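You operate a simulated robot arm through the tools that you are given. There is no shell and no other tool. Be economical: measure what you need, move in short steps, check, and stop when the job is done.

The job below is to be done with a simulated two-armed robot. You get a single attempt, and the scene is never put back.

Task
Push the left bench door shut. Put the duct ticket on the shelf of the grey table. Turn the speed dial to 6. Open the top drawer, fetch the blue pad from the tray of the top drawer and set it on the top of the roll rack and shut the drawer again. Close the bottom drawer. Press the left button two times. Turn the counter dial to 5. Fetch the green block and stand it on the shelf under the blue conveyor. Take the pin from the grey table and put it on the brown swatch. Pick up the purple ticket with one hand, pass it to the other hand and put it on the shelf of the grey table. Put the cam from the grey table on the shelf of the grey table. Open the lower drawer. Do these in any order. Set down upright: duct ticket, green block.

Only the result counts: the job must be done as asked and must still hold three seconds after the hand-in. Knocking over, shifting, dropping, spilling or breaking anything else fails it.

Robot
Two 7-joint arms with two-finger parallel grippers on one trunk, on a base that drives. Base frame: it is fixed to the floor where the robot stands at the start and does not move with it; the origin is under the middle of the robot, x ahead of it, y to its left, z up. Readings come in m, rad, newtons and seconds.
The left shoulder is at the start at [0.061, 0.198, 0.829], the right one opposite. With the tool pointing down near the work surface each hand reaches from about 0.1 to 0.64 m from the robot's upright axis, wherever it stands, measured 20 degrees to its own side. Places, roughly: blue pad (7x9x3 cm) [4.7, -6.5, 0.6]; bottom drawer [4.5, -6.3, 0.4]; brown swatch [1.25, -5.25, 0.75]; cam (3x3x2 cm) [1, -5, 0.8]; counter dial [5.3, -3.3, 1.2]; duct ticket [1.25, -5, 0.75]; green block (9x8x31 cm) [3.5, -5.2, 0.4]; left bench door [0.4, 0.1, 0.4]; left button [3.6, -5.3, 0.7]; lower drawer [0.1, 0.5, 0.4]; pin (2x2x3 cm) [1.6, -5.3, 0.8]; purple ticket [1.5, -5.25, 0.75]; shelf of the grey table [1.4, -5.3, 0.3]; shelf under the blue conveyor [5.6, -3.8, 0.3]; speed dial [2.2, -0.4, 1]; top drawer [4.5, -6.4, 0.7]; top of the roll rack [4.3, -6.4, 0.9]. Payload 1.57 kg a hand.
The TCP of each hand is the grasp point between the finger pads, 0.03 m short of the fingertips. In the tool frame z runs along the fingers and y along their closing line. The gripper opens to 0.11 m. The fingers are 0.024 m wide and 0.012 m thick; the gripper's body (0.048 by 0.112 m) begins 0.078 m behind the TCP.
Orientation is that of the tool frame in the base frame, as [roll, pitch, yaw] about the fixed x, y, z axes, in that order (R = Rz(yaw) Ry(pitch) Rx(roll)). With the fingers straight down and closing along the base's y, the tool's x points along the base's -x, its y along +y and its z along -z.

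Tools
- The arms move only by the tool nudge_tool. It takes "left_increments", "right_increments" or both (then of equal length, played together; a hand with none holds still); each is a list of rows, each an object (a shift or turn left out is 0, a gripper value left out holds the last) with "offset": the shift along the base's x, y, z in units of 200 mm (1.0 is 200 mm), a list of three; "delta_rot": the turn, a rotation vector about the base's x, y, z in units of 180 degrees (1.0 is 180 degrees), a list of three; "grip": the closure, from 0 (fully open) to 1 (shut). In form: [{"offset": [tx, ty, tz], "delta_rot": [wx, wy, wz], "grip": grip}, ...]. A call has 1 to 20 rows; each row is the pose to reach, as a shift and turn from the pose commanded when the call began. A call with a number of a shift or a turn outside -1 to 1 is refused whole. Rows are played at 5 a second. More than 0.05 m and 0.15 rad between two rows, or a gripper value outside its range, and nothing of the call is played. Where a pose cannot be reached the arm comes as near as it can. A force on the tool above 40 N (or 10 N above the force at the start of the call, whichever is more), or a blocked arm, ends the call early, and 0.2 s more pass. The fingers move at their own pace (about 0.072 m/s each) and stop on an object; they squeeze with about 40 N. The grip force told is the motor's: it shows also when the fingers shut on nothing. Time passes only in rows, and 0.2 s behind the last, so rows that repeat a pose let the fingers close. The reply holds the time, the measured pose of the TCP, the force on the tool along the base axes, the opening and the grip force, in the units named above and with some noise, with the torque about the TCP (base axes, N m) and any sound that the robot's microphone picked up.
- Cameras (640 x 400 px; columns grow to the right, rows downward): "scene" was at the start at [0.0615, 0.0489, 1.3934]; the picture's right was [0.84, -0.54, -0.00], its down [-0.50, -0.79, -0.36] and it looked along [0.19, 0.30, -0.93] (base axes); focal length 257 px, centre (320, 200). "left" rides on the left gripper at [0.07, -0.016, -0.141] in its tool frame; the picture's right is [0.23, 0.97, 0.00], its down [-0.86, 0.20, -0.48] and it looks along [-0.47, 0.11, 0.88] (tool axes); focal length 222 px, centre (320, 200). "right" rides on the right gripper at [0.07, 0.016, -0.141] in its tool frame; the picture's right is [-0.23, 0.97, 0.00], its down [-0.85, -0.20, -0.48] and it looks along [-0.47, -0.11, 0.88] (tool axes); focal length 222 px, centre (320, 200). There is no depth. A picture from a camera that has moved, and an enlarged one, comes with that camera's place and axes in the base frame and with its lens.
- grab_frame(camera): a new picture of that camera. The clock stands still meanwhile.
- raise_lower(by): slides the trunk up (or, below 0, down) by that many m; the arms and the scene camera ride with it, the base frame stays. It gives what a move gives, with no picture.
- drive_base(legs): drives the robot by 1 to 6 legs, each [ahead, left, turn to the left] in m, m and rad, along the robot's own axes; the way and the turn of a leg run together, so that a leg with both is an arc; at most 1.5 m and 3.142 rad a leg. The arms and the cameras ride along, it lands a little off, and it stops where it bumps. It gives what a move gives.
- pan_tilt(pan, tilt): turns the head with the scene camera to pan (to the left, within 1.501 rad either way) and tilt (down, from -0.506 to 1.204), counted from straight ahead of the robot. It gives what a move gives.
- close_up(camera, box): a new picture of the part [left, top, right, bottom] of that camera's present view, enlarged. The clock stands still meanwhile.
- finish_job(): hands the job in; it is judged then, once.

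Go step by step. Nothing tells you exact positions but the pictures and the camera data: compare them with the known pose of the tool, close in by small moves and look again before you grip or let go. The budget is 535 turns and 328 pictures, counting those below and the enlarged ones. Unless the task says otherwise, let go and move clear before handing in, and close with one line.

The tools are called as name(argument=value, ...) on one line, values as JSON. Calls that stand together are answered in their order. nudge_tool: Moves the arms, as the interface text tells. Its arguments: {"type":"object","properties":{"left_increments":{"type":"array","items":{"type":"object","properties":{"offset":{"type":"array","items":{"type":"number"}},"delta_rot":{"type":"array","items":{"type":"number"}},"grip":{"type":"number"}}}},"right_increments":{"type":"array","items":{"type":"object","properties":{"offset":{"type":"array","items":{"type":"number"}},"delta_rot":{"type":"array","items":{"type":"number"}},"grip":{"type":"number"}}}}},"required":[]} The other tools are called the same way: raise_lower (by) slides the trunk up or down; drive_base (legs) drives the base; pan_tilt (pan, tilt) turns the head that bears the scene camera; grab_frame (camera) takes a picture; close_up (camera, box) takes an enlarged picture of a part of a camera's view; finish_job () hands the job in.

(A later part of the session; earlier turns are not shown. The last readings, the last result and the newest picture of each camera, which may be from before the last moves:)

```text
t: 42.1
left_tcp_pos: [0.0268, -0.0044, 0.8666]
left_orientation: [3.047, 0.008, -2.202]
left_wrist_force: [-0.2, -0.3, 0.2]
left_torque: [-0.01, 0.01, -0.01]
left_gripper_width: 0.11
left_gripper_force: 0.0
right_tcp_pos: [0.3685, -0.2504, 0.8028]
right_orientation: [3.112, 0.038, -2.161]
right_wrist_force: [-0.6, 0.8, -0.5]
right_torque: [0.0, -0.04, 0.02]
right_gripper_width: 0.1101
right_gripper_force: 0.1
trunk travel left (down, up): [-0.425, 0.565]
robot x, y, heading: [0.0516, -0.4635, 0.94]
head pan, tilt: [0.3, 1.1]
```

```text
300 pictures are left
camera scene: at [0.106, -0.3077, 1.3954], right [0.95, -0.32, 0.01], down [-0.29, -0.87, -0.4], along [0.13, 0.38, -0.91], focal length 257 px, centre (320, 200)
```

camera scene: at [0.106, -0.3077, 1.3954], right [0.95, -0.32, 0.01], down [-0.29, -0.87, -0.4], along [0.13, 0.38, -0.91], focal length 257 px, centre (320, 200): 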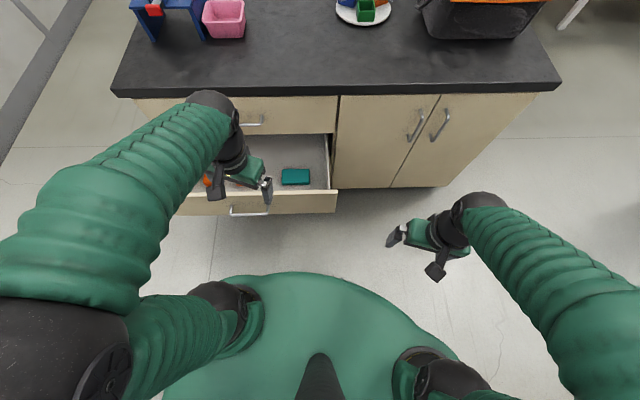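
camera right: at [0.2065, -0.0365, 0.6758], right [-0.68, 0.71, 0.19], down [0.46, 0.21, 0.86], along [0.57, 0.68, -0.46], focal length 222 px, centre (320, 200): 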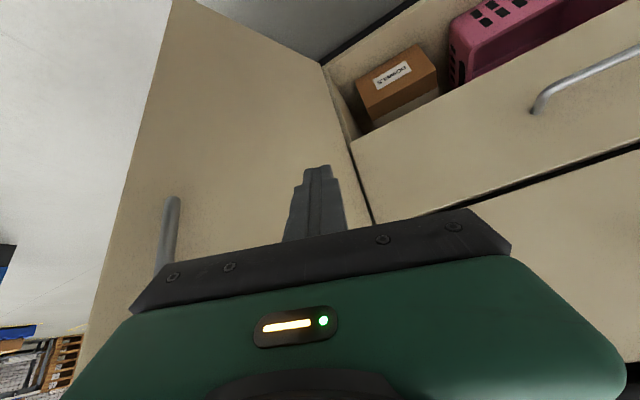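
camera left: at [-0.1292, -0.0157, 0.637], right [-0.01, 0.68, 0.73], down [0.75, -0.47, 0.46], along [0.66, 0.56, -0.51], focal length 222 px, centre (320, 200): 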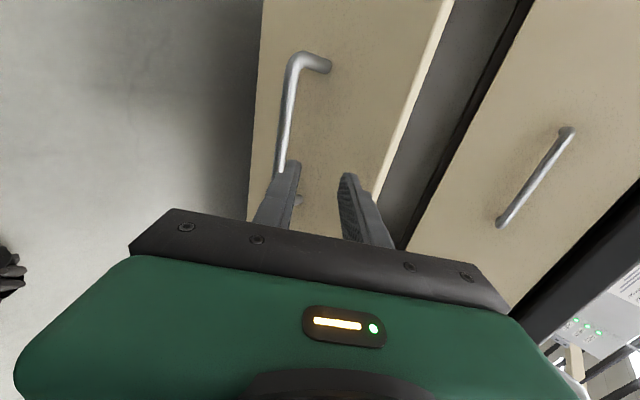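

The robot's right rear touched the conveyor ledge, which runs parallel to the bench (corridor slanted about -18°). I'll move away from it, slide past the drawer, then turn along the corridor.

drive_base(legs=[[0.15, 0.05, 0], [0.15, -0.45, 0]])

drive_base(legs=[[0, 0, -1.25]])

pan_tilt(pan=0.0, tilt=0.5)

grab_frame(camera="scene")

```text
t: 46.0
left_tcp_pos: [0.514, -0.028, 0.878]
left_orientation: [3.041, 0.037, -2.209]
left_wrist_force: [-0.2, -0.9, -1.3]
left_torque: [-0.01, 0.01, 0.01]
left_gripper_width: 0.1096
left_gripper_force: 0.1
right_tcp_pos: [0.854, -0.2741, 0.8117]
right_orientation: [3.108, 0.065, -2.167]
right_wrist_force: [-0.2, -0.8, 0.9]
right_torque: [-0.02, 0.01, -0.04]
right_gripper_width: 0.1099
right_gripper_force: 0.0
trunk travel left (down, up): [-0.425, 0.565]
robot x, y, heading: [0.5492, -0.4656, 0.941]
head pan, tilt: [0.3, 1.1]
```

```text
t: 49.5
left_tcp_pos: [0.9499, -0.2957, 0.8783]
left_orientation: [3.038, 0.038, 2.825]
left_wrist_force: [-0.1, 0.0, 0.2]
left_torque: [-0.01, -0.02, 0.01]
left_gripper_width: 0.11
left_gripper_force: 0.0
right_tcp_pos: [0.8246, -0.6979, 0.8102]
right_orientation: [3.105, 0.065, 2.869]
right_wrist_force: [-0.5, -0.9, -0.2]
right_torque: [0.0, -0.01, 0.0]
right_gripper_width: 0.1098
right_gripper_force: 0.1
trunk travel left (down, up): [-0.425, 0.565]
robot x, y, heading: [0.5469, -0.4638, -0.317]
head pan, tilt: [0.3, 1.1]
```

```text
t: 50.5
left_tcp_pos: [0.9506, -0.2968, 0.8792]
left_orientation: [3.038, 0.037, 2.827]
left_wrist_force: [0.1, 0.8, 0.0]
left_torque: [-0.04, 0.02, -0.01]
left_gripper_width: 0.1101
left_gripper_force: 0.2
right_tcp_pos: [0.8231, -0.6977, 0.8109]
right_orientation: [3.105, 0.065, 2.869]
right_wrist_force: [-0.1, 0.2, 0.1]
right_torque: [0.01, -0.03, -0.01]
right_gripper_width: 0.11
right_gripper_force: 0.0
trunk travel left (down, up): [-0.425, 0.565]
robot x, y, heading: [0.5496, -0.4682, -0.313]
head pan, tilt: [0.0, 0.499]
```

```text
299 pictures are left
camera scene: at [0.6626, -0.5012, 1.4471], right [-0.31, -0.95, 0.0], down [-0.46, 0.15, -0.88], along [0.83, -0.27, -0.48], focal length 257 px, centre (320, 200)
```

scene: 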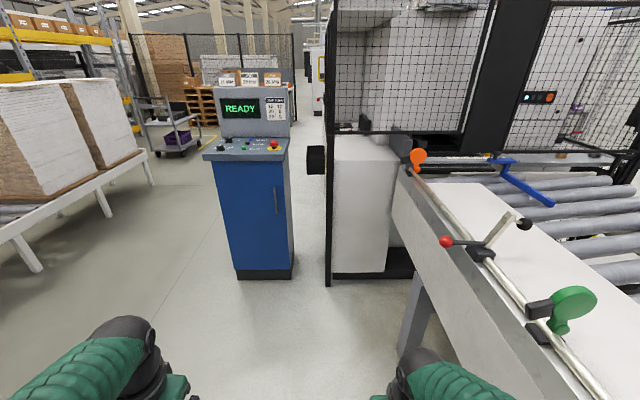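

The corridor turn is done and the console is ahead. I'll zoom in on its panel.

close_up(camera="scene", box=[190, 60, 310, 180])

```text
3.33 times, centred on (250, 120) of scene
camera zoom: at [0.6626, -0.5012, 1.4471], right [-0.31, -0.95, 0.0], down [-0.46, 0.15, -0.88], along [0.83, -0.27, -0.48], focal length 856 px, centre (553, 467)
```

zoom: 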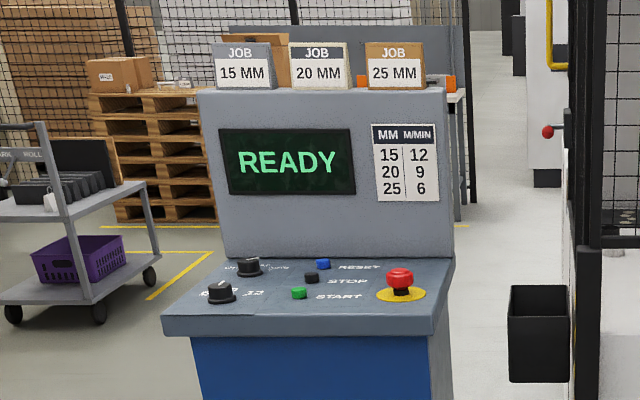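

The speed dial is the lower-left knob at about (2.23, -0.40, 1.0). I'll raise the trunk and drive in front of the console.

raise_lower(by=0.3)

drive_base(legs=[[0.5, 0.15, 0], [0.45, 0.26, 0]])

pan_tilt(pan=0.2, tilt=0.9)

grab_frame(camera="scene")

```text
t: 53.5
left_tcp_pos: [0.9502, -0.2961, 1.1797]
left_orientation: [3.041, 0.038, 2.827]
left_wrist_force: [0.3, -0.4, 0.4]
left_torque: [0.02, 0.04, -0.02]
left_gripper_width: 0.11
left_gripper_force: 0.0
right_tcp_pos: [0.8249, -0.6971, 1.112]
right_orientation: [3.105, 0.067, 2.869]
right_wrist_force: [0.6, -0.5, 1.1]
right_torque: [-0.02, 0.02, -0.02]
right_gripper_width: 0.1101
right_gripper_force: 0.0
trunk travel left (down, up): [-0.725, 0.265]
robot x, y, heading: [0.5499, -0.4671, -0.314]
head pan, tilt: [0.0, 0.499]
```

```text
t: 59.1
left_tcp_pos: [1.9822, -0.1966, 1.1792]
left_orientation: [3.038, 0.04, 2.831]
left_wrist_force: [-0.6, 0.2, 0.5]
left_torque: [0.03, -0.03, -0.02]
left_gripper_width: 0.1098
left_gripper_force: 0.0
right_tcp_pos: [1.858, -0.5984, 1.1113]
right_orientation: [3.102, 0.066, 2.873]
right_wrist_force: [0.1, 0.1, 0.2]
right_torque: [0.01, -0.05, -0.02]
right_gripper_width: 0.1101
right_gripper_force: 0.1
trunk travel left (down, up): [-0.725, 0.265]
robot x, y, heading: [1.5818, -0.365, -0.307]
head pan, tilt: [0.0, 0.499]
```

```text
t: 60.0
left_tcp_pos: [1.9848, -0.1953, 1.1791]
left_orientation: [3.038, 0.036, 2.83]
left_wrist_force: [1.2, -0.6, -0.5]
left_torque: [0.01, 0.01, 0.02]
left_gripper_width: 0.1101
left_gripper_force: 0.2
right_tcp_pos: [1.8607, -0.5958, 1.111]
right_orientation: [3.105, 0.063, 2.876]
right_wrist_force: [-0.1, -0.5, -0.2]
right_torque: [0.02, 0.01, -0.02]
right_gripper_width: 0.1101
right_gripper_force: 0.0
trunk travel left (down, up): [-0.725, 0.265]
robot x, y, heading: [1.579, -0.3652, -0.309]
head pan, tilt: [0.201, 0.901]
```

```text
297 pictures are left
camera scene: at [1.6862, -0.3819, 1.7133], right [-0.11, -0.99, 0.0], down [-0.78, 0.08, -0.62], along [0.62, -0.07, -0.78], focal length 257 px, centre (320, 200)
```

scene: 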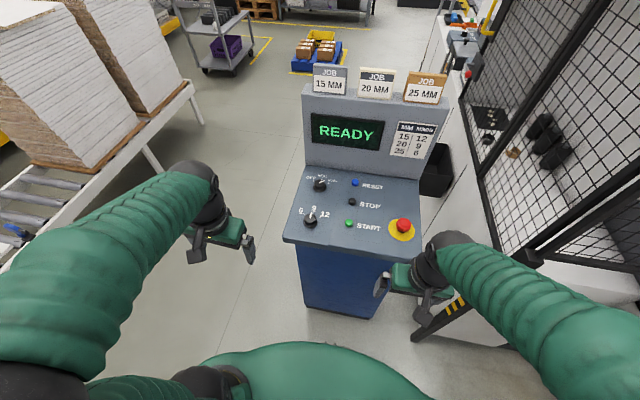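

close_up(camera="scene", box=[285, 165, 365, 245])

```text
5.00 times, centred on (325, 205) of scene
camera zoom: at [1.6862, -0.3819, 1.7133], right [-0.11, -0.99, 0.0], down [-0.78, 0.08, -0.62], along [0.62, -0.07, -0.78], focal length 1284 px, centre (295, 175)
```

zoom: 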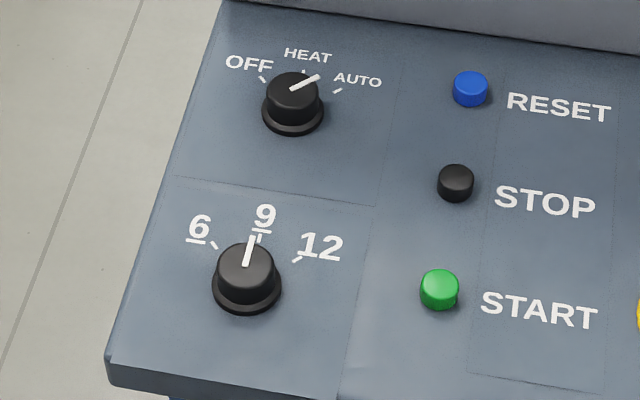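

The speed dial points at 9; 6 lies about 45° counter-clockwise. I'll move closer and bring the left hand above the knob at (2.172, -0.406).

drive_base(legs=[[0.07, 0, 0]])

```text
t: 61.0
left_tcp_pos: [2.0427, -0.2118, 1.1806]
left_orientation: [3.039, 0.046, 2.833]
left_wrist_force: [-0.8, -0.3, 0.8]
left_torque: [-0.01, -0.04, -0.01]
left_gripper_width: 0.1098
left_gripper_force: 0.0
right_tcp_pos: [1.9201, -0.6139, 1.1138]
right_orientation: [3.106, 0.075, 2.876]
right_wrist_force: [-0.4, 0.2, -0.1]
right_torque: [-0.02, -0.06, 0.01]
right_gripper_width: 0.1099
right_gripper_force: 0.1
trunk travel left (down, up): [-0.725, 0.265]
robot x, y, heading: [1.6473, -0.3846, -0.308]
head pan, tilt: [0.201, 0.901]
```

nudge_tool(left_increments=[{"offset": [0.107, -0.16, -0.04], "delta_rot": [-0.005, 0.004, 0], "grip": 0.3}, {"offset": [0.215, -0.32, -0.08], "delta_rot": [-0.01, 0.008, 0]}, {"offset": [0.32, -0.48, -0.12], "delta_rot": [-0.015, 0.012, 0]}, {"offset": [0.43, -0.64, -0.16], "delta_rot": [-0.02, 0.016, 0]}, {"offset": [0.54, -0.8, -0.2], "delta_rot": [-0.025, 0.02, 0]}, {"offset": [0.645, -0.97, -0.25], "delta_rot": [-0.027, 0.024, 0]}, {"offset": [0.645, -0.97, -0.25], "delta_rot": [-0.027, 0.024, 0]}])

grab_frame(camera="left")

grab_frame(camera="scene")

```text
t: 62.6
left_tcp_pos: [2.1814, -0.4082, 1.1292]
left_orientation: [3.141, -0.011, 2.835]
left_wrist_force: [0.3, 1.3, -0.8]
left_torque: [0.01, -0.03, 0.0]
left_gripper_width: 0.0769
left_gripper_force: 0.0
right_tcp_pos: [1.9283, -0.6162, 1.1113]
right_orientation: [3.105, 0.068, 2.877]
right_wrist_force: [-1.1, -0.4, 0.5]
right_torque: [-0.02, 0.0, -0.01]
right_gripper_width: 0.1104
right_gripper_force: 0.1
trunk travel left (down, up): [-0.725, 0.265]
robot x, y, heading: [1.6464, -0.3857, -0.308]
head pan, tilt: [0.201, 0.901]
```

```text
295 pictures are left
camera left: at [2.1094, -0.4036, 1.2708], right [0.08, 1.0, 0.0], down [0.88, -0.07, 0.47], along [0.47, -0.04, -0.88], focal length 222 px, centre (320, 200)
```

left: 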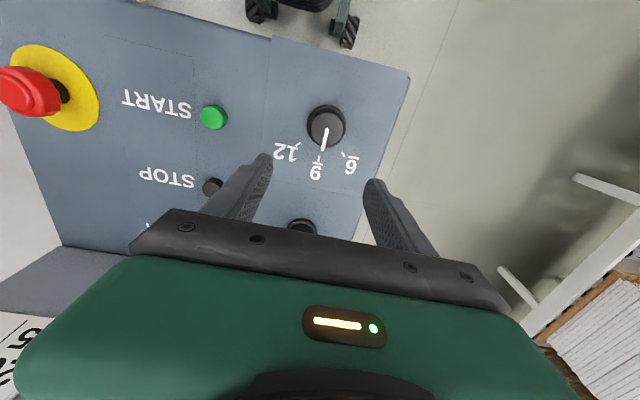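

```text
294 pictures are left
camera scene: at [1.7542, -0.4029, 1.7132], right [-0.1, -0.99, 0.0], down [-0.78, 0.08, -0.62], along [0.62, -0.06, -0.78], focal length 257 px, centre (320, 200)
```

scene: 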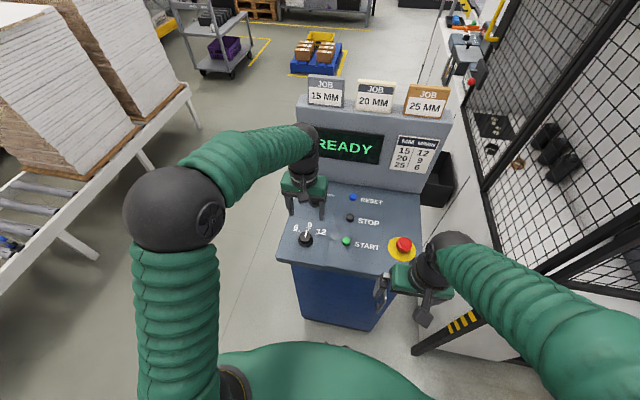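

The knob is at about (2.151, -0.400), top near z≈1.03. I'll shift over it and descend halfway, then look.

nudge_tool(left_increments=[{"offset": [-0.15, 0.04, 0]}, {"offset": [-0.15, 0.04, -0.15], "grip": 0.4}, {"offset": [-0.15, 0.04, -0.3], "grip": 0.4}])

grab_frame(camera="left")

close_up(camera="scene", box=[250, 150, 370, 270])

```text
t: 63.4
left_tcp_pos: [2.151, -0.4006, 1.0673]
left_orientation: [-3.141, -0.01, 2.834]
left_wrist_force: [0.1, 0.3, -0.1]
left_torque: [0.03, 0.0, -0.01]
left_gripper_width: 0.0659
left_gripper_force: 0.1
right_tcp_pos: [1.9297, -0.616, 1.1108]
right_orientation: [3.103, 0.065, 2.877]
right_wrist_force: [-0.5, 0.1, 0.0]
right_torque: [0.0, -0.01, -0.03]
right_gripper_width: 0.11
right_gripper_force: 0.0
trunk travel left (down, up): [-0.725, 0.265]
robot x, y, heading: [1.6485, -0.383, -0.304]
head pan, tilt: [0.201, 0.901]
```

```text
293 pictures are left
camera left: at [2.0811, -0.3958, 1.2098], right [0.08, 1.0, 0.0], down [0.88, -0.07, 0.47], along [0.47, -0.04, -0.88], focal length 222 px, centre (320, 200)
```

left: 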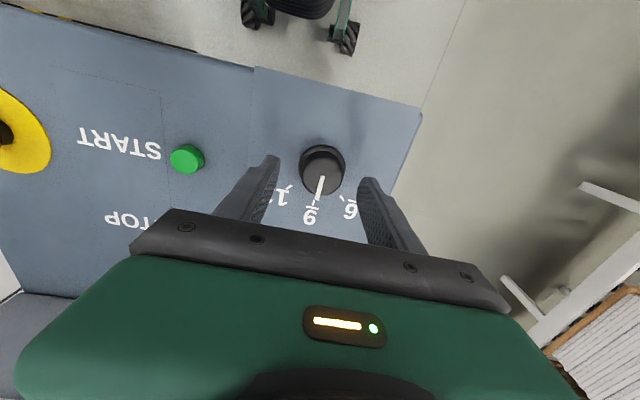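

```text
3.33 times, centred on (310, 210) of scene
camera zoom: at [1.7566, -0.4029, 1.7131], right [-0.1, -0.99, 0.0], down [-0.78, 0.08, -0.62], along [0.62, -0.06, -0.79], focal length 856 px, centre (353, 167)
```

zoom: 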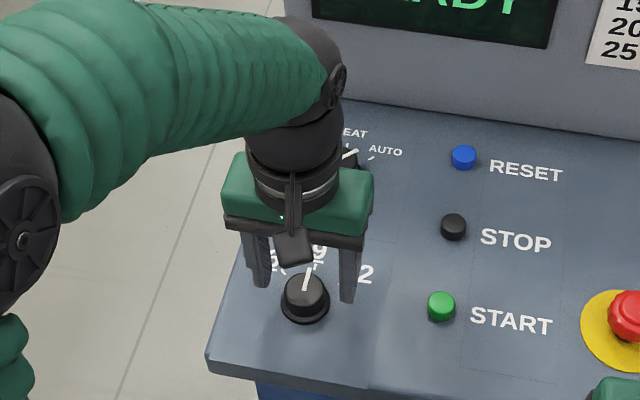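

Aligned. Descend ~3 cm and close on the knob.

nudge_tool(left_increments=[{"offset": [-0.01, 0.0, -0.08]}, {"offset": [-0.01, 0.0, -0.15]}, {"offset": [-0.01, 0.0, -0.15], "grip": 1}, {"offset": [-0.01, 0.0, -0.15], "grip": 1}, {"offset": [-0.01, 0.0, -0.15], "grip": 1}])

grab_frame(camera="left")

```text
t: 64.6
left_tcp_pos: [2.1485, -0.3975, 1.0371]
left_orientation: [-3.141, -0.01, 2.834]
left_wrist_force: [4.9, 8.2, -3.6]
left_torque: [0.07, -0.64, 0.06]
left_gripper_width: 0.0376
left_gripper_force: 43.8
right_tcp_pos: [1.9286, -0.6136, 1.1107]
right_orientation: [3.106, 0.064, 2.876]
right_wrist_force: [1.2, 0.1, 0.8]
right_torque: [-0.02, 0.03, -0.02]
right_gripper_width: 0.11
right_gripper_force: 0.1
trunk travel left (down, up): [-0.725, 0.265]
robot x, y, heading: [1.6519, -0.3863, -0.304]
head pan, tilt: [0.201, 0.901]
```

```text
291 pictures are left
camera left: at [2.079, -0.3918, 1.1805], right [0.08, 1.0, 0.0], down [0.88, -0.07, 0.47], along [0.47, -0.04, -0.88], focal length 222 px, centre (320, 200)
```

left: 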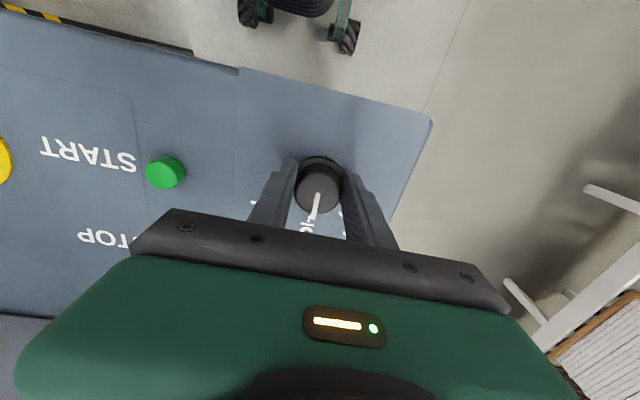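

Knob gripped. Rotate 45° counter-clockwise.

nudge_tool(left_increments=[{"delta_rot": [0, 0, 0.045]}, {"delta_rot": [0, 0, 0.09]}, {"delta_rot": [0, 0, 0.135]}, {"delta_rot": [0, 0, 0.18]}, {"delta_rot": [0, 0, 0.22]}, {"delta_rot": [0, 0, 0.25]}, {"delta_rot": [0, 0, 0.25]}])

grab_frame(camera="left")

close_up(camera="scene", box=[270, 180, 350, 260])

```text
t: 66.2
left_tcp_pos: [2.1494, -0.403, 1.0391]
left_orientation: [-3.141, -0.008, -2.664]
left_wrist_force: [7.5, -7.2, 2.7]
left_torque: [-0.59, -0.03, -0.56]
left_gripper_width: 0.0376
left_gripper_force: 43.6
right_tcp_pos: [1.9284, -0.619, 1.112]
right_orientation: [3.103, 0.063, 2.876]
right_wrist_force: [0.6, -0.3, 0.3]
right_torque: [-0.04, 0.02, 0.01]
right_gripper_width: 0.11
right_gripper_force: 0.1
trunk travel left (down, up): [-0.725, 0.265]
robot x, y, heading: [1.6496, -0.3853, -0.304]
head pan, tilt: [0.201, 0.901]
```

```text
290 pictures are left
camera left: at [2.0957, -0.4486, 1.1804], right [-0.65, 0.76, 0.0], down [0.67, 0.57, 0.47], along [0.36, 0.31, -0.88], focal length 222 px, centre (320, 200)
```

left: 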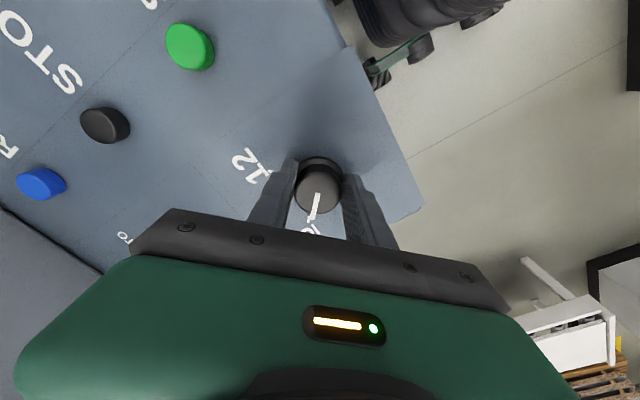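

```text
5.00 times, centred on (310, 220) of scene
camera zoom: at [1.756, -0.4053, 1.7131], right [-0.1, -0.99, 0.0], down [-0.78, 0.08, -0.62], along [0.62, -0.06, -0.79], focal length 1284 px, centre (370, 100)
```

zoom: 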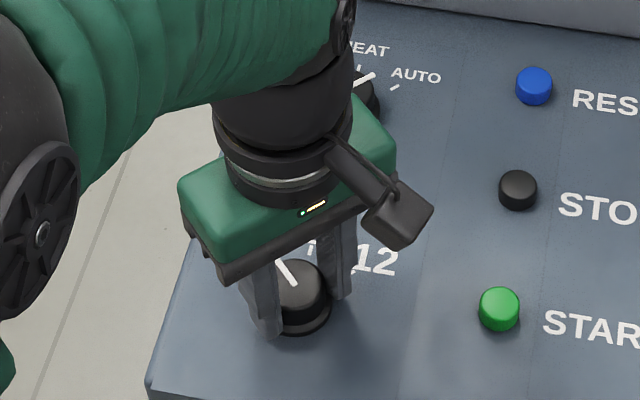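

Knob rotated with the hand. I'll release, lift and check the pointer.

nudge_tool(left_increments=[{"grip": 0.5}, {"grip": 0.5}, {"offset": [0, 0, 0.2], "grip": 0.3}, {"offset": [0, 0, 0.4], "grip": 0.3}, {"offset": [-0.05, 0.2, 0.5], "grip": 0.3}, {"offset": [-0.1, 0.4, 0.5], "grip": 0.3}, {"offset": [-0.1, 0.6, 0.5], "grip": 0.3}])

close_up(camera="scene", box=[270, 170, 350, 260])

```text
t: 67.8
left_tcp_pos: [2.1273, -0.2785, 1.1387]
left_orientation: [-3.14, -0.011, -2.662]
left_wrist_force: [-0.6, 0.4, 0.3]
left_torque: [0.0, 0.02, 0.02]
left_gripper_width: 0.0768
left_gripper_force: 0.0
right_tcp_pos: [1.9274, -0.6132, 1.1116]
right_orientation: [3.107, 0.065, 2.876]
right_wrist_force: [-0.4, -0.1, -0.3]
right_torque: [-0.01, 0.0, 0.02]
right_gripper_width: 0.1098
right_gripper_force: 0.0
trunk travel left (down, up): [-0.725, 0.265]
robot x, y, heading: [1.6495, -0.3831, -0.305]
head pan, tilt: [0.201, 0.901]
```

```text
4.44 times, centred on (310, 215) of scene
camera zoom: at [1.7537, -0.3991, 1.7133], right [-0.1, -0.99, 0.0], down [-0.78, 0.08, -0.62], along [0.62, -0.07, -0.78], focal length 1141 px, centre (364, 133)
```

zoom: 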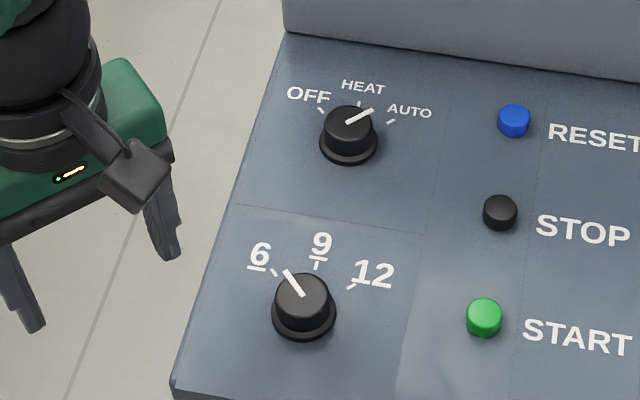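

The speed dial now points at 6. I'll fold the left hand back and look around for a route to the other stations.

nudge_tool(left_increments=[{"offset": [-0.1, 0.05, 0], "delta_rot": [0, 0, -0.045], "grip": 0}, {"offset": [-0.2, 0.1, 0], "delta_rot": [0, 0, -0.09]}, {"offset": [-0.3, 0.15, 0], "delta_rot": [0, 0, -0.135]}, {"offset": [-0.4, 0.2, 0], "delta_rot": [0, 0, -0.18]}, {"offset": [-0.5, 0.25, 0], "delta_rot": [0, 0, -0.22]}, {"offset": [-0.6, 0.28, 0], "delta_rot": [0, 0, -0.25]}])

drive_base(legs=[[-0.25, 0.3, 0]])

pan_tilt(pan=-0.4, tilt=0.25)

grab_frame(camera="scene")

pan_tilt(pan=0.6, tilt=0.25)

grab_frame(camera="scene")

pan_tilt(pan=-1.4, tilt=0.25)

grab_frame(camera="scene")

```text
t: 69.2
left_tcp_pos: [2.0061, -0.2239, 1.1392]
left_orientation: [-3.139, -0.008, 2.833]
left_wrist_force: [0.4, -0.2, -0.5]
left_torque: [0.02, -0.01, 0.02]
left_gripper_width: 0.11
left_gripper_force: 0.1
right_tcp_pos: [1.9272, -0.6157, 1.1119]
right_orientation: [3.104, 0.067, 2.876]
right_wrist_force: [0.2, 0.8, -0.2]
right_torque: [-0.02, 0.0, 0.02]
right_gripper_width: 0.1102
right_gripper_force: 0.0
trunk travel left (down, up): [-0.725, 0.265]
robot x, y, heading: [1.6494, -0.3841, -0.31]
head pan, tilt: [0.201, 0.901]
```

```text
t: 71.7
left_tcp_pos: [1.8579, 0.1353, 1.1393]
left_orientation: [-3.141, -0.012, 2.838]
left_wrist_force: [-0.6, -1.0, -0.8]
left_torque: [0.03, 0.04, -0.03]
left_gripper_width: 0.1101
left_gripper_force: 0.0
right_tcp_pos: [1.7804, -0.2569, 1.1104]
right_orientation: [3.102, 0.065, 2.881]
right_wrist_force: [0.3, 0.2, -0.2]
right_torque: [0.0, 0.02, 0.01]
right_gripper_width: 0.1102
right_gripper_force: 0.0
trunk travel left (down, up): [-0.725, 0.265]
robot x, y, heading: [1.4988, -0.0215, -0.299]
head pan, tilt: [0.201, 0.901]
```

```text
t: 72.7
left_tcp_pos: [1.8583, 0.1388, 1.1374]
left_orientation: [-3.141, -0.01, 2.838]
left_wrist_force: [-1.4, -0.1, 0.6]
left_torque: [-0.02, -0.01, 0.0]
left_gripper_width: 0.1099
left_gripper_force: 0.1
right_tcp_pos: [1.7795, -0.253, 1.1111]
right_orientation: [3.106, 0.066, 2.879]
right_wrist_force: [0.2, 0.0, -0.2]
right_torque: [-0.01, -0.03, 0.03]
right_gripper_width: 0.1098
right_gripper_force: 0.1
trunk travel left (down, up): [-0.725, 0.265]
robot x, y, heading: [1.4987, -0.0206, -0.301]
head pan, tilt: [-0.4, 0.25]
```

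```text
287 pictures are left
camera scene: at [1.6005, -0.0916, 1.7702], right [-0.64, -0.76, 0.0], down [-0.19, 0.16, -0.97], along [0.74, -0.62, -0.25], focal length 257 px, centre (320, 200)
```

scene: 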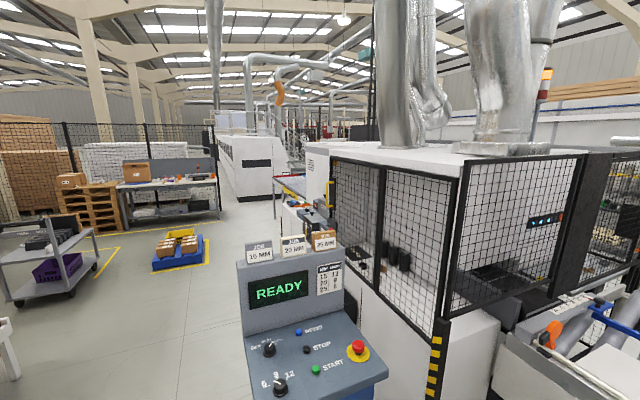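

```text
t: 74.0
left_tcp_pos: [1.8593, 0.1394, 1.1379]
left_orientation: [-3.141, -0.011, 2.837]
left_wrist_force: [0.0, 0.4, 0.2]
left_torque: [0.03, 0.0, -0.01]
left_gripper_width: 0.1101
left_gripper_force: 0.0
right_tcp_pos: [1.7802, -0.2533, 1.1104]
right_orientation: [3.106, 0.066, 2.88]
right_wrist_force: [0.7, 0.8, -0.4]
right_torque: [-0.01, -0.03, 0.03]
right_gripper_width: 0.1098
right_gripper_force: 0.0
trunk travel left (down, up): [-0.725, 0.265]
robot x, y, heading: [1.4999, -0.0227, -0.302]
head pan, tilt: [0.6, 0.25]
```

```text
286 pictures are left
camera scene: at [1.6186, -0.0037, 1.7703], right [0.29, -0.96, 0.0], down [-0.24, -0.07, -0.97], along [0.93, 0.29, -0.25], focal length 257 px, centre (320, 200)
```

scene: 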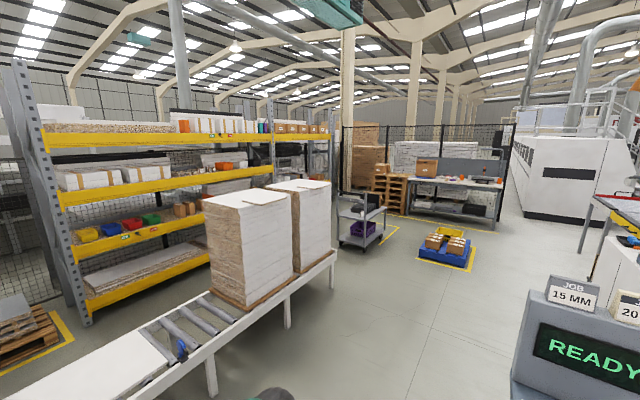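

```text
t: 75.9
left_tcp_pos: [1.8592, 0.1393, 1.1386]
left_orientation: [-3.14, -0.009, 2.837]
left_wrist_force: [-0.6, -0.2, 1.4]
left_torque: [-0.03, 0.01, -0.02]
left_gripper_width: 0.1099
left_gripper_force: 0.0
right_tcp_pos: [1.781, -0.2524, 1.111]
right_orientation: [3.104, 0.066, 2.883]
right_wrist_force: [-0.6, -1.1, 0.5]
right_torque: [0.01, 0.0, 0.02]
right_gripper_width: 0.1098
right_gripper_force: 0.0
trunk travel left (down, up): [-0.725, 0.265]
robot x, y, heading: [1.4976, -0.0264, -0.297]
head pan, tilt: [-1.4, 0.25]
```

```text
285 pictures are left
camera scene: at [1.5172, -0.1239, 1.7704], right [-0.99, 0.13, 0.0], down [0.03, 0.24, -0.97], along [-0.13, -0.96, -0.25], focal length 257 px, centre (320, 200)
```

scene: 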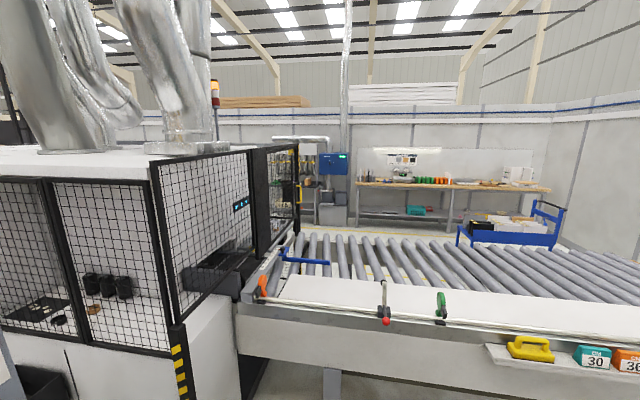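

Everything is aligned at about -18°. The far stations lie behind the machine line; I'll follow the aisle left of the console and look again.

drive_base(legs=[[0.05, 0.7, 0], [1.4, 0.05, 0]])

pan_tilt(pan=0.0, tilt=0.3)

grab_frame(camera="scene")

pan_tilt(pan=-1.1, tilt=0.3)

grab_frame(camera="scene")

```text
t: 86.3
left_tcp_pos: [3.4578, 0.4271, 1.1388]
left_orientation: [-3.139, -0.01, 2.841]
left_wrist_force: [0.5, 0.4, 0.1]
left_torque: [0.0, -0.05, 0.0]
left_gripper_width: 0.11
left_gripper_force: 0.2
right_tcp_pos: [3.3806, 0.0354, 1.112]
right_orientation: [3.105, 0.067, 2.883]
right_wrist_force: [0.0, 0.5, 0.3]
right_torque: [0.0, 0.03, 0.01]
right_gripper_width: 0.11
right_gripper_force: 0.1
trunk travel left (down, up): [-0.725, 0.265]
robot x, y, heading: [3.1013, 0.2623, -0.3]
head pan, tilt: [-1.4, 0.25]
```

```text
t: 87.8
left_tcp_pos: [3.4589, 0.4265, 1.1388]
left_orientation: [-3.139, -0.009, 2.841]
left_wrist_force: [0.1, -0.5, 0.3]
left_torque: [0.01, 0.02, 0.02]
left_gripper_width: 0.1101
left_gripper_force: 0.0
right_tcp_pos: [3.3811, 0.0355, 1.1114]
right_orientation: [3.104, 0.064, 2.883]
right_wrist_force: [0.1, 0.4, -0.2]
right_torque: [0.01, -0.03, -0.03]
right_gripper_width: 0.1101
right_gripper_force: 0.1
trunk travel left (down, up): [-0.725, 0.265]
robot x, y, heading: [3.0996, 0.2673, -0.298]
head pan, tilt: [0.0, 0.3]
```

```text
284 pictures are left
camera scene: at [3.219, 0.2289, 1.7656], right [-0.29, -0.96, 0.0], down [-0.28, 0.09, -0.95], along [0.91, -0.28, -0.3], focal length 257 px, centre (320, 200)
```

scene: 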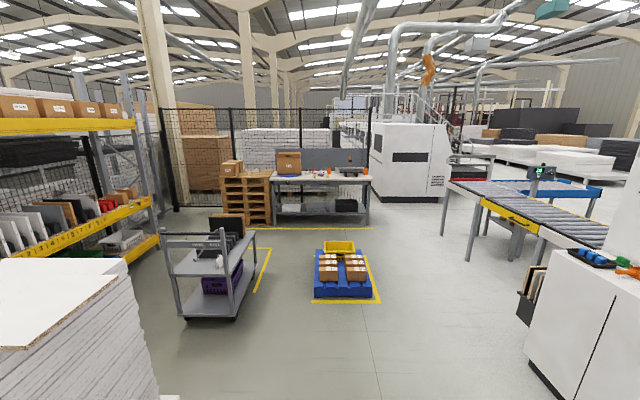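

```text
t: 89.2
left_tcp_pos: [3.459, 0.4266, 1.1382]
left_orientation: [-3.139, -0.01, 2.843]
left_wrist_force: [-0.1, -0.4, 0.4]
left_torque: [-0.01, 0.01, -0.03]
left_gripper_width: 0.1098
left_gripper_force: 0.0
right_tcp_pos: [3.381, 0.0353, 1.1119]
right_orientation: [3.104, 0.063, 2.884]
right_wrist_force: [1.0, -0.2, -0.5]
right_torque: [-0.02, 0.0, -0.02]
right_gripper_width: 0.1101
right_gripper_force: 0.1
trunk travel left (down, up): [-0.725, 0.265]
robot x, y, heading: [3.0994, 0.2654, -0.301]
head pan, tilt: [-1.1, 0.3]
```

```text
283 pictures are left
camera scene: at [3.1458, 0.1644, 1.7656], right [-0.98, -0.17, 0.0], down [-0.05, 0.29, -0.96], along [0.16, -0.94, -0.3], focal length 257 px, centre (320, 200)
```

scene: 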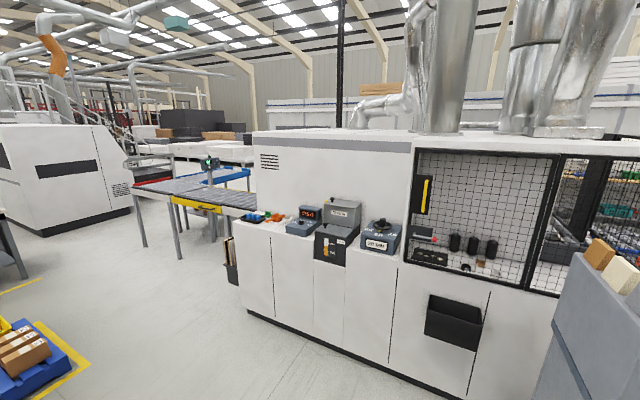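

The "24" display on the outfeed roller conveyor near (5.2,-3) looks like the counter. I'll drive between the pallet and the outfeed and look.

drive_base(legs=[[1.2, -0.8, 0], [0.9, -0.2, 0]])

pan_tilt(pan=-0.3, tilt=0.3)

grab_frame(camera="scene")

pan_tilt(pan=-1.2, tilt=0.3)

grab_frame(camera="scene")

```text
t: 100.8
left_tcp_pos: [5.1812, -1.1573, 1.1377]
left_orientation: [-3.14, -0.007, 2.839]
left_wrist_force: [0.2, -0.3, 0.2]
left_torque: [0.0, 0.01, 0.03]
left_gripper_width: 0.1101
left_gripper_force: 0.0
right_tcp_pos: [5.1046, -1.549, 1.1114]
right_orientation: [3.108, 0.067, 2.884]
right_wrist_force: [-0.3, 0.3, -0.3]
right_torque: [-0.02, -0.01, 0.02]
right_gripper_width: 0.1103
right_gripper_force: 0.1
trunk travel left (down, up): [-0.725, 0.265]
robot x, y, heading: [4.8226, -1.3186, -0.297]
head pan, tilt: [-1.1, 0.3]
```

```text
t: 102.0
left_tcp_pos: [5.1821, -1.1564, 1.1386]
left_orientation: [-3.14, -0.009, 2.841]
left_wrist_force: [0.6, 0.4, 0.1]
left_torque: [-0.05, 0.0, 0.05]
left_gripper_width: 0.1099
left_gripper_force: 0.0
right_tcp_pos: [5.1052, -1.5507, 1.1113]
right_orientation: [3.105, 0.065, 2.882]
right_wrist_force: [0.5, 0.7, 0.7]
right_torque: [0.01, -0.01, 0.0]
right_gripper_width: 0.1101
right_gripper_force: 0.2
trunk travel left (down, up): [-0.725, 0.265]
robot x, y, heading: [4.8225, -1.32, -0.299]
head pan, tilt: [-0.3, 0.3]
```

```text
282 pictures are left
camera scene: at [4.9299, -1.381, 1.7656], right [-0.56, -0.83, 0.0], down [-0.24, 0.17, -0.96], along [0.79, -0.54, -0.3], focal length 257 px, centre (320, 200)
```

scene: 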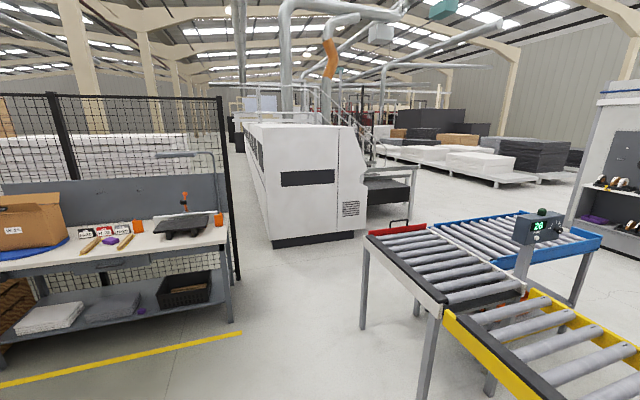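

```text
t: 103.2
left_tcp_pos: [5.1816, -1.1576, 1.1388]
left_orientation: [-3.139, -0.01, 2.84]
left_wrist_force: [-0.2, -0.6, 0.6]
left_torque: [0.02, -0.03, 0.01]
left_gripper_width: 0.1102
left_gripper_force: 0.0
right_tcp_pos: [5.1043, -1.5495, 1.1121]
right_orientation: [3.107, 0.064, 2.883]
right_wrist_force: [0.1, 0.1, 0.5]
right_torque: [-0.01, -0.02, -0.01]
right_gripper_width: 0.1101
right_gripper_force: 0.2
trunk travel left (down, up): [-0.725, 0.265]
robot x, y, heading: [4.8216, -1.3176, -0.297]
head pan, tilt: [-1.201, 0.3]
```

```text
281 pictures are left
camera scene: at [4.8598, -1.4215, 1.7656], right [-1.0, -0.07, 0.0], down [-0.02, 0.29, -0.96], along [0.07, -0.95, -0.3], focal length 257 px, centre (320, 200)
```

scene: 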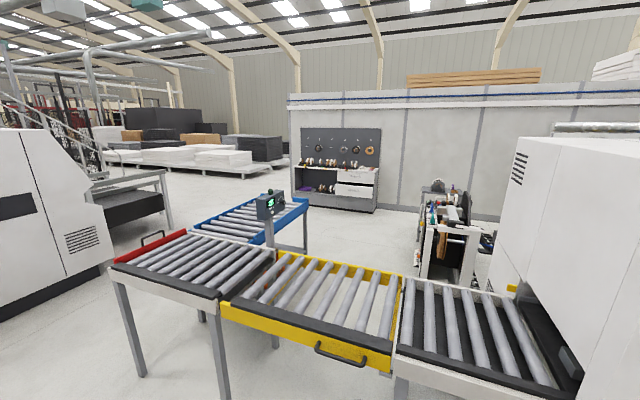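

I see outfeed sections (white, yellow, red), a blue branch, and the counter on a post at the inner corner. Zoom in on the counter.

close_up(camera="scene", box=[230, 170, 320, 240])

close_up(camera="scene", box=[270, 110, 500, 270])

```text
5.71 times, centred on (275, 205) of scene
camera zoom: at [4.8598, -1.4215, 1.7656], right [-1.0, -0.07, 0.0], down [-0.02, 0.29, -0.96], along [0.07, -0.95, -0.3], focal length 1467 px, centre (577, 171)
```

zoom: 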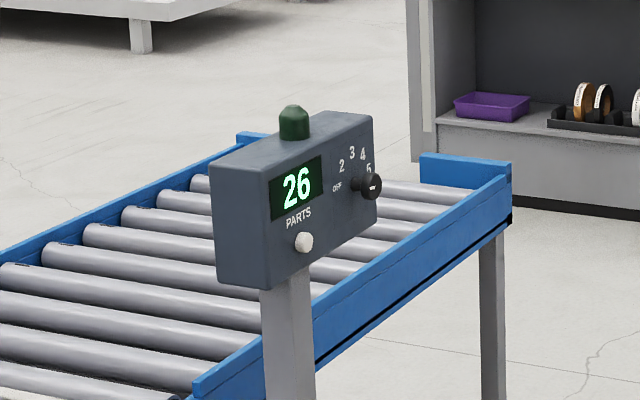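

```text
2.50 times, centred on (385, 190) of scene
camera zoom: at [4.8598, -1.4215, 1.7656], right [-1.0, -0.07, 0.0], down [-0.02, 0.29, -0.96], along [0.07, -0.95, -0.3], focal length 642 px, centre (158, 225)
```

zoom: 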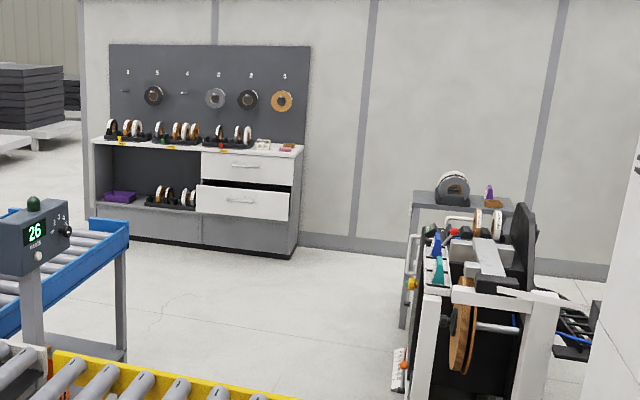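

Counter dial is on the face pointing into the inner area, so I must go round the red/blue conveyors. I'll pass between the red end and the tool table.

drive_base(legs=[[1.0, -0.39, -0.01], [1.45, 0, 0]])

pan_tilt(pan=-1.3, tilt=0.4)

grab_frame(camera="scene")

```text
t: 115.4
left_tcp_pos: [7.3914, -2.2731, 1.1399]
left_orientation: [-3.139, -0.011, 2.833]
left_wrist_force: [0.6, -0.5, -0.3]
left_torque: [-0.02, 0.02, -0.02]
left_gripper_width: 0.11
left_gripper_force: 0.2
right_tcp_pos: [7.3102, -2.6635, 1.1111]
right_orientation: [3.103, 0.066, 2.875]
right_wrist_force: [-0.2, 0.9, 0.4]
right_torque: [0.0, 0.0, 0.0]
right_gripper_width: 0.1102
right_gripper_force: 0.1
trunk travel left (down, up): [-0.725, 0.265]
robot x, y, heading: [7.0319, -2.4323, -0.313]
head pan, tilt: [-1.201, 0.3]
```

```text
t: 116.1
left_tcp_pos: [7.3918, -2.2724, 1.1377]
left_orientation: [-3.14, -0.011, 2.832]
left_wrist_force: [-0.6, -0.3, -0.7]
left_torque: [-0.01, 0.01, 0.02]
left_gripper_width: 0.1098
left_gripper_force: 0.1
right_tcp_pos: [7.3107, -2.6637, 1.1119]
right_orientation: [3.104, 0.064, 2.875]
right_wrist_force: [0.6, 0.6, 0.1]
right_torque: [0.02, -0.03, -0.03]
right_gripper_width: 0.1097
right_gripper_force: 0.0
trunk travel left (down, up): [-0.725, 0.265]
robot x, y, heading: [7.0319, -2.4313, -0.313]
head pan, tilt: [-1.3, 0.4]
```

```text
278 pictures are left
camera scene: at [7.0575, -2.5331, 1.7564], right [-1.0, 0.04, 0.0], down [0.01, 0.39, -0.92], along [-0.03, -0.92, -0.39], focal length 257 px, centre (320, 200)
```

scene: 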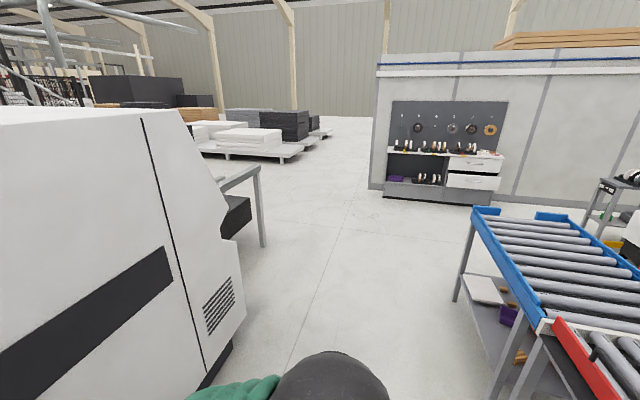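

Clear passage between the white machine and the blue conveyor. I'll slide sideways through it.

drive_base(legs=[[0.2, -1.4, 0], [0, -1.3, 0]])

pan_tilt(pan=-1.5, tilt=0.4)

grab_frame(camera="scene")

```text
t: 129.3
left_tcp_pos: [6.7318, -4.9071, 1.1375]
left_orientation: [-3.139, -0.011, 2.818]
left_wrist_force: [0.3, 0.7, -0.4]
left_torque: [-0.02, 0.01, -0.04]
left_gripper_width: 0.1098
left_gripper_force: 0.0
right_tcp_pos: [6.6453, -5.2972, 1.1109]
right_orientation: [3.107, 0.066, 2.859]
right_wrist_force: [-0.2, -0.6, -0.1]
right_torque: [-0.04, 0.01, 0.02]
right_gripper_width: 0.1101
right_gripper_force: 0.0
trunk travel left (down, up): [-0.725, 0.265]
robot x, y, heading: [6.3693, -5.0619, -0.321]
head pan, tilt: [-1.3, 0.4]
```

```text
t: 130.0
left_tcp_pos: [6.7317, -4.9078, 1.1382]
left_orientation: [-3.139, -0.01, 2.817]
left_wrist_force: [-0.2, 1.1, 0.0]
left_torque: [0.01, -0.04, -0.03]
left_gripper_width: 0.1099
left_gripper_force: 0.0
right_tcp_pos: [6.6451, -5.2994, 1.1123]
right_orientation: [3.105, 0.066, 2.858]
right_wrist_force: [0.5, 0.1, -0.3]
right_torque: [-0.01, -0.03, 0.03]
right_gripper_width: 0.11
right_gripper_force: 0.1
trunk travel left (down, up): [-0.725, 0.265]
robot x, y, heading: [6.369, -5.0616, -0.324]
head pan, tilt: [-1.499, 0.4]
```

```text
277 pictures are left
camera scene: at [6.3755, -5.161, 1.7564], right [-0.97, 0.25, 0.0], down [0.1, 0.38, -0.92], along [-0.23, -0.89, -0.39], focal length 257 px, centre (320, 200)
```

scene: 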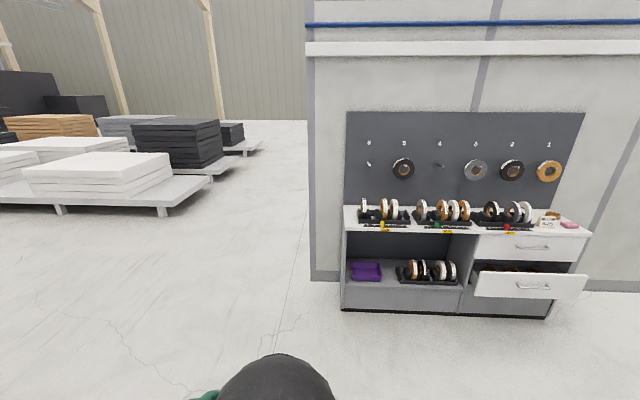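

Roll rack visible with the bottom drawer standing open. I'll move a bit, turn to face it, and look around to the west.

drive_base(legs=[[0, -0.35, 0], [-0.9, 0, 0], [0, 0, -1.57]])

pan_tilt(pan=1.3, tilt=0.4)

grab_frame(camera="scene")

pan_tilt(pan=-1.2, tilt=0.45)

grab_frame(camera="scene")

pan_tilt(pan=-0.2, tilt=0.45)

grab_frame(camera="scene")

```text
t: 140.4
left_tcp_pos: [5.5682, -5.4746, 1.1382]
left_orientation: [-3.14, -0.011, 1.245]
left_wrist_force: [-0.4, 0.3, 0.9]
left_torque: [0.03, -0.02, 0.02]
left_gripper_width: 0.1098
left_gripper_force: 0.0
right_tcp_pos: [5.179, -5.3887, 1.1119]
right_orientation: [3.105, 0.065, 1.29]
right_wrist_force: [0.0, 0.0, 0.0]
right_torque: [-0.01, -0.01, -0.01]
right_gripper_width: 0.1101
right_gripper_force: 0.1
trunk travel left (down, up): [-0.725, 0.265]
robot x, y, heading: [5.4112, -5.1123, -1.894]
head pan, tilt: [-1.499, 0.4]
```

```text
t: 142.9
left_tcp_pos: [5.5684, -5.4744, 1.1382]
left_orientation: [-3.14, -0.012, 1.246]
left_wrist_force: [0.7, -0.3, 0.5]
left_torque: [-0.03, -0.02, 0.0]
left_gripper_width: 0.1099
left_gripper_force: 0.1
right_tcp_pos: [5.1782, -5.3882, 1.1121]
right_orientation: [3.106, 0.065, 1.289]
right_wrist_force: [-0.2, 1.2, -0.3]
right_torque: [0.02, 0.01, 0.02]
right_gripper_width: 0.11
right_gripper_force: 0.1
trunk travel left (down, up): [-0.725, 0.265]
robot x, y, heading: [5.4125, -5.1145, -1.893]
head pan, tilt: [1.3, 0.4]
```

```text
276 pictures are left
camera scene: at [5.4804, -5.1941, 1.7563], right [-0.56, -0.83, 0.0], down [-0.32, 0.22, -0.92], along [0.76, -0.51, -0.39], focal length 257 px, centre (320, 200)
```

scene: 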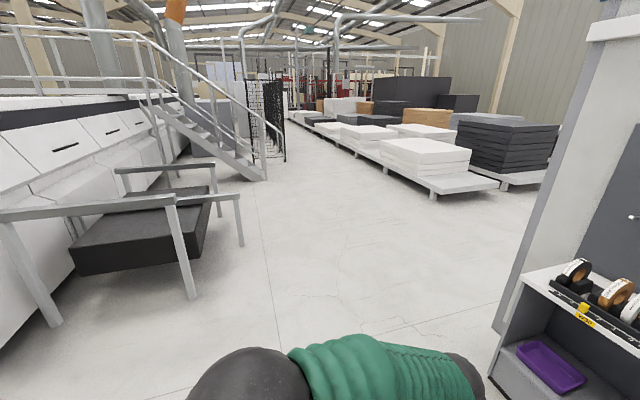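

```text
t: 145.2
left_tcp_pos: [5.567, -5.4759, 1.1381]
left_orientation: [-3.14, -0.01, 1.246]
left_wrist_force: [-0.7, -0.4, 0.2]
left_torque: [-0.01, -0.01, 0.01]
left_gripper_width: 0.1102
left_gripper_force: 0.0
right_tcp_pos: [5.1777, -5.3879, 1.11]
right_orientation: [3.105, 0.063, 1.291]
right_wrist_force: [-0.6, -0.2, 0.5]
right_torque: [-0.01, 0.0, 0.04]
right_gripper_width: 0.1098
right_gripper_force: 0.0
trunk travel left (down, up): [-0.725, 0.265]
robot x, y, heading: [5.4118, -5.1104, -1.896]
head pan, tilt: [-1.201, 0.45]
```

```text
275 pictures are left
camera scene: at [5.3117, -5.1467, 1.7517], right [-0.05, 1.0, 0.0], down [0.43, 0.02, -0.9], along [-0.9, -0.04, -0.44], focal length 257 px, centre (320, 200)
```

scene: 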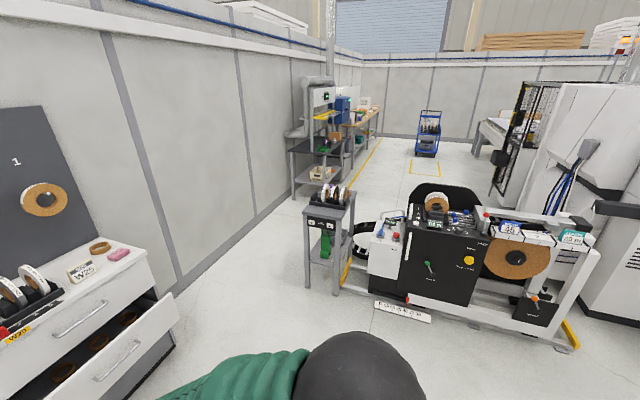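

```text
t: 146.4
left_tcp_pos: [5.568, -5.4748, 1.1389]
left_orientation: [-3.139, -0.009, 1.246]
left_wrist_force: [-0.2, 0.0, 0.0]
left_torque: [-0.01, -0.03, 0.01]
left_gripper_width: 0.11
left_gripper_force: 0.0
right_tcp_pos: [5.1775, -5.3877, 1.112]
right_orientation: [3.105, 0.064, 1.288]
right_wrist_force: [-0.6, -1.1, -0.3]
right_torque: [-0.03, -0.02, 0.01]
right_gripper_width: 0.1099
right_gripper_force: 0.0
trunk travel left (down, up): [-0.725, 0.265]
robot x, y, heading: [5.4153, -5.1105, -1.889]
head pan, tilt: [-0.201, 0.45]
```

```text
274 pictures are left
camera scene: at [5.3576, -5.2219, 1.7516], right [-0.87, 0.5, 0.0], down [0.22, 0.38, -0.9], along [-0.45, -0.78, -0.44], focal length 257 px, centre (320, 200)
```

scene: 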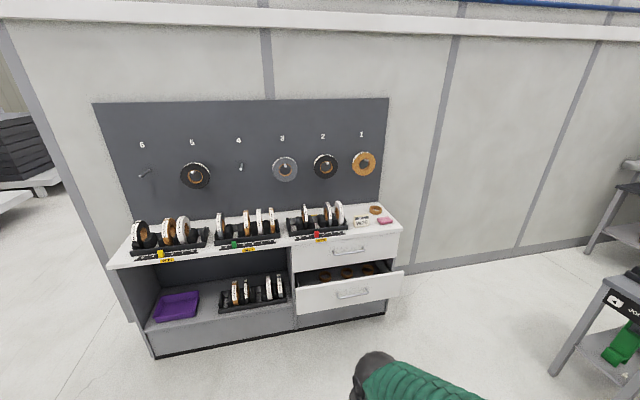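

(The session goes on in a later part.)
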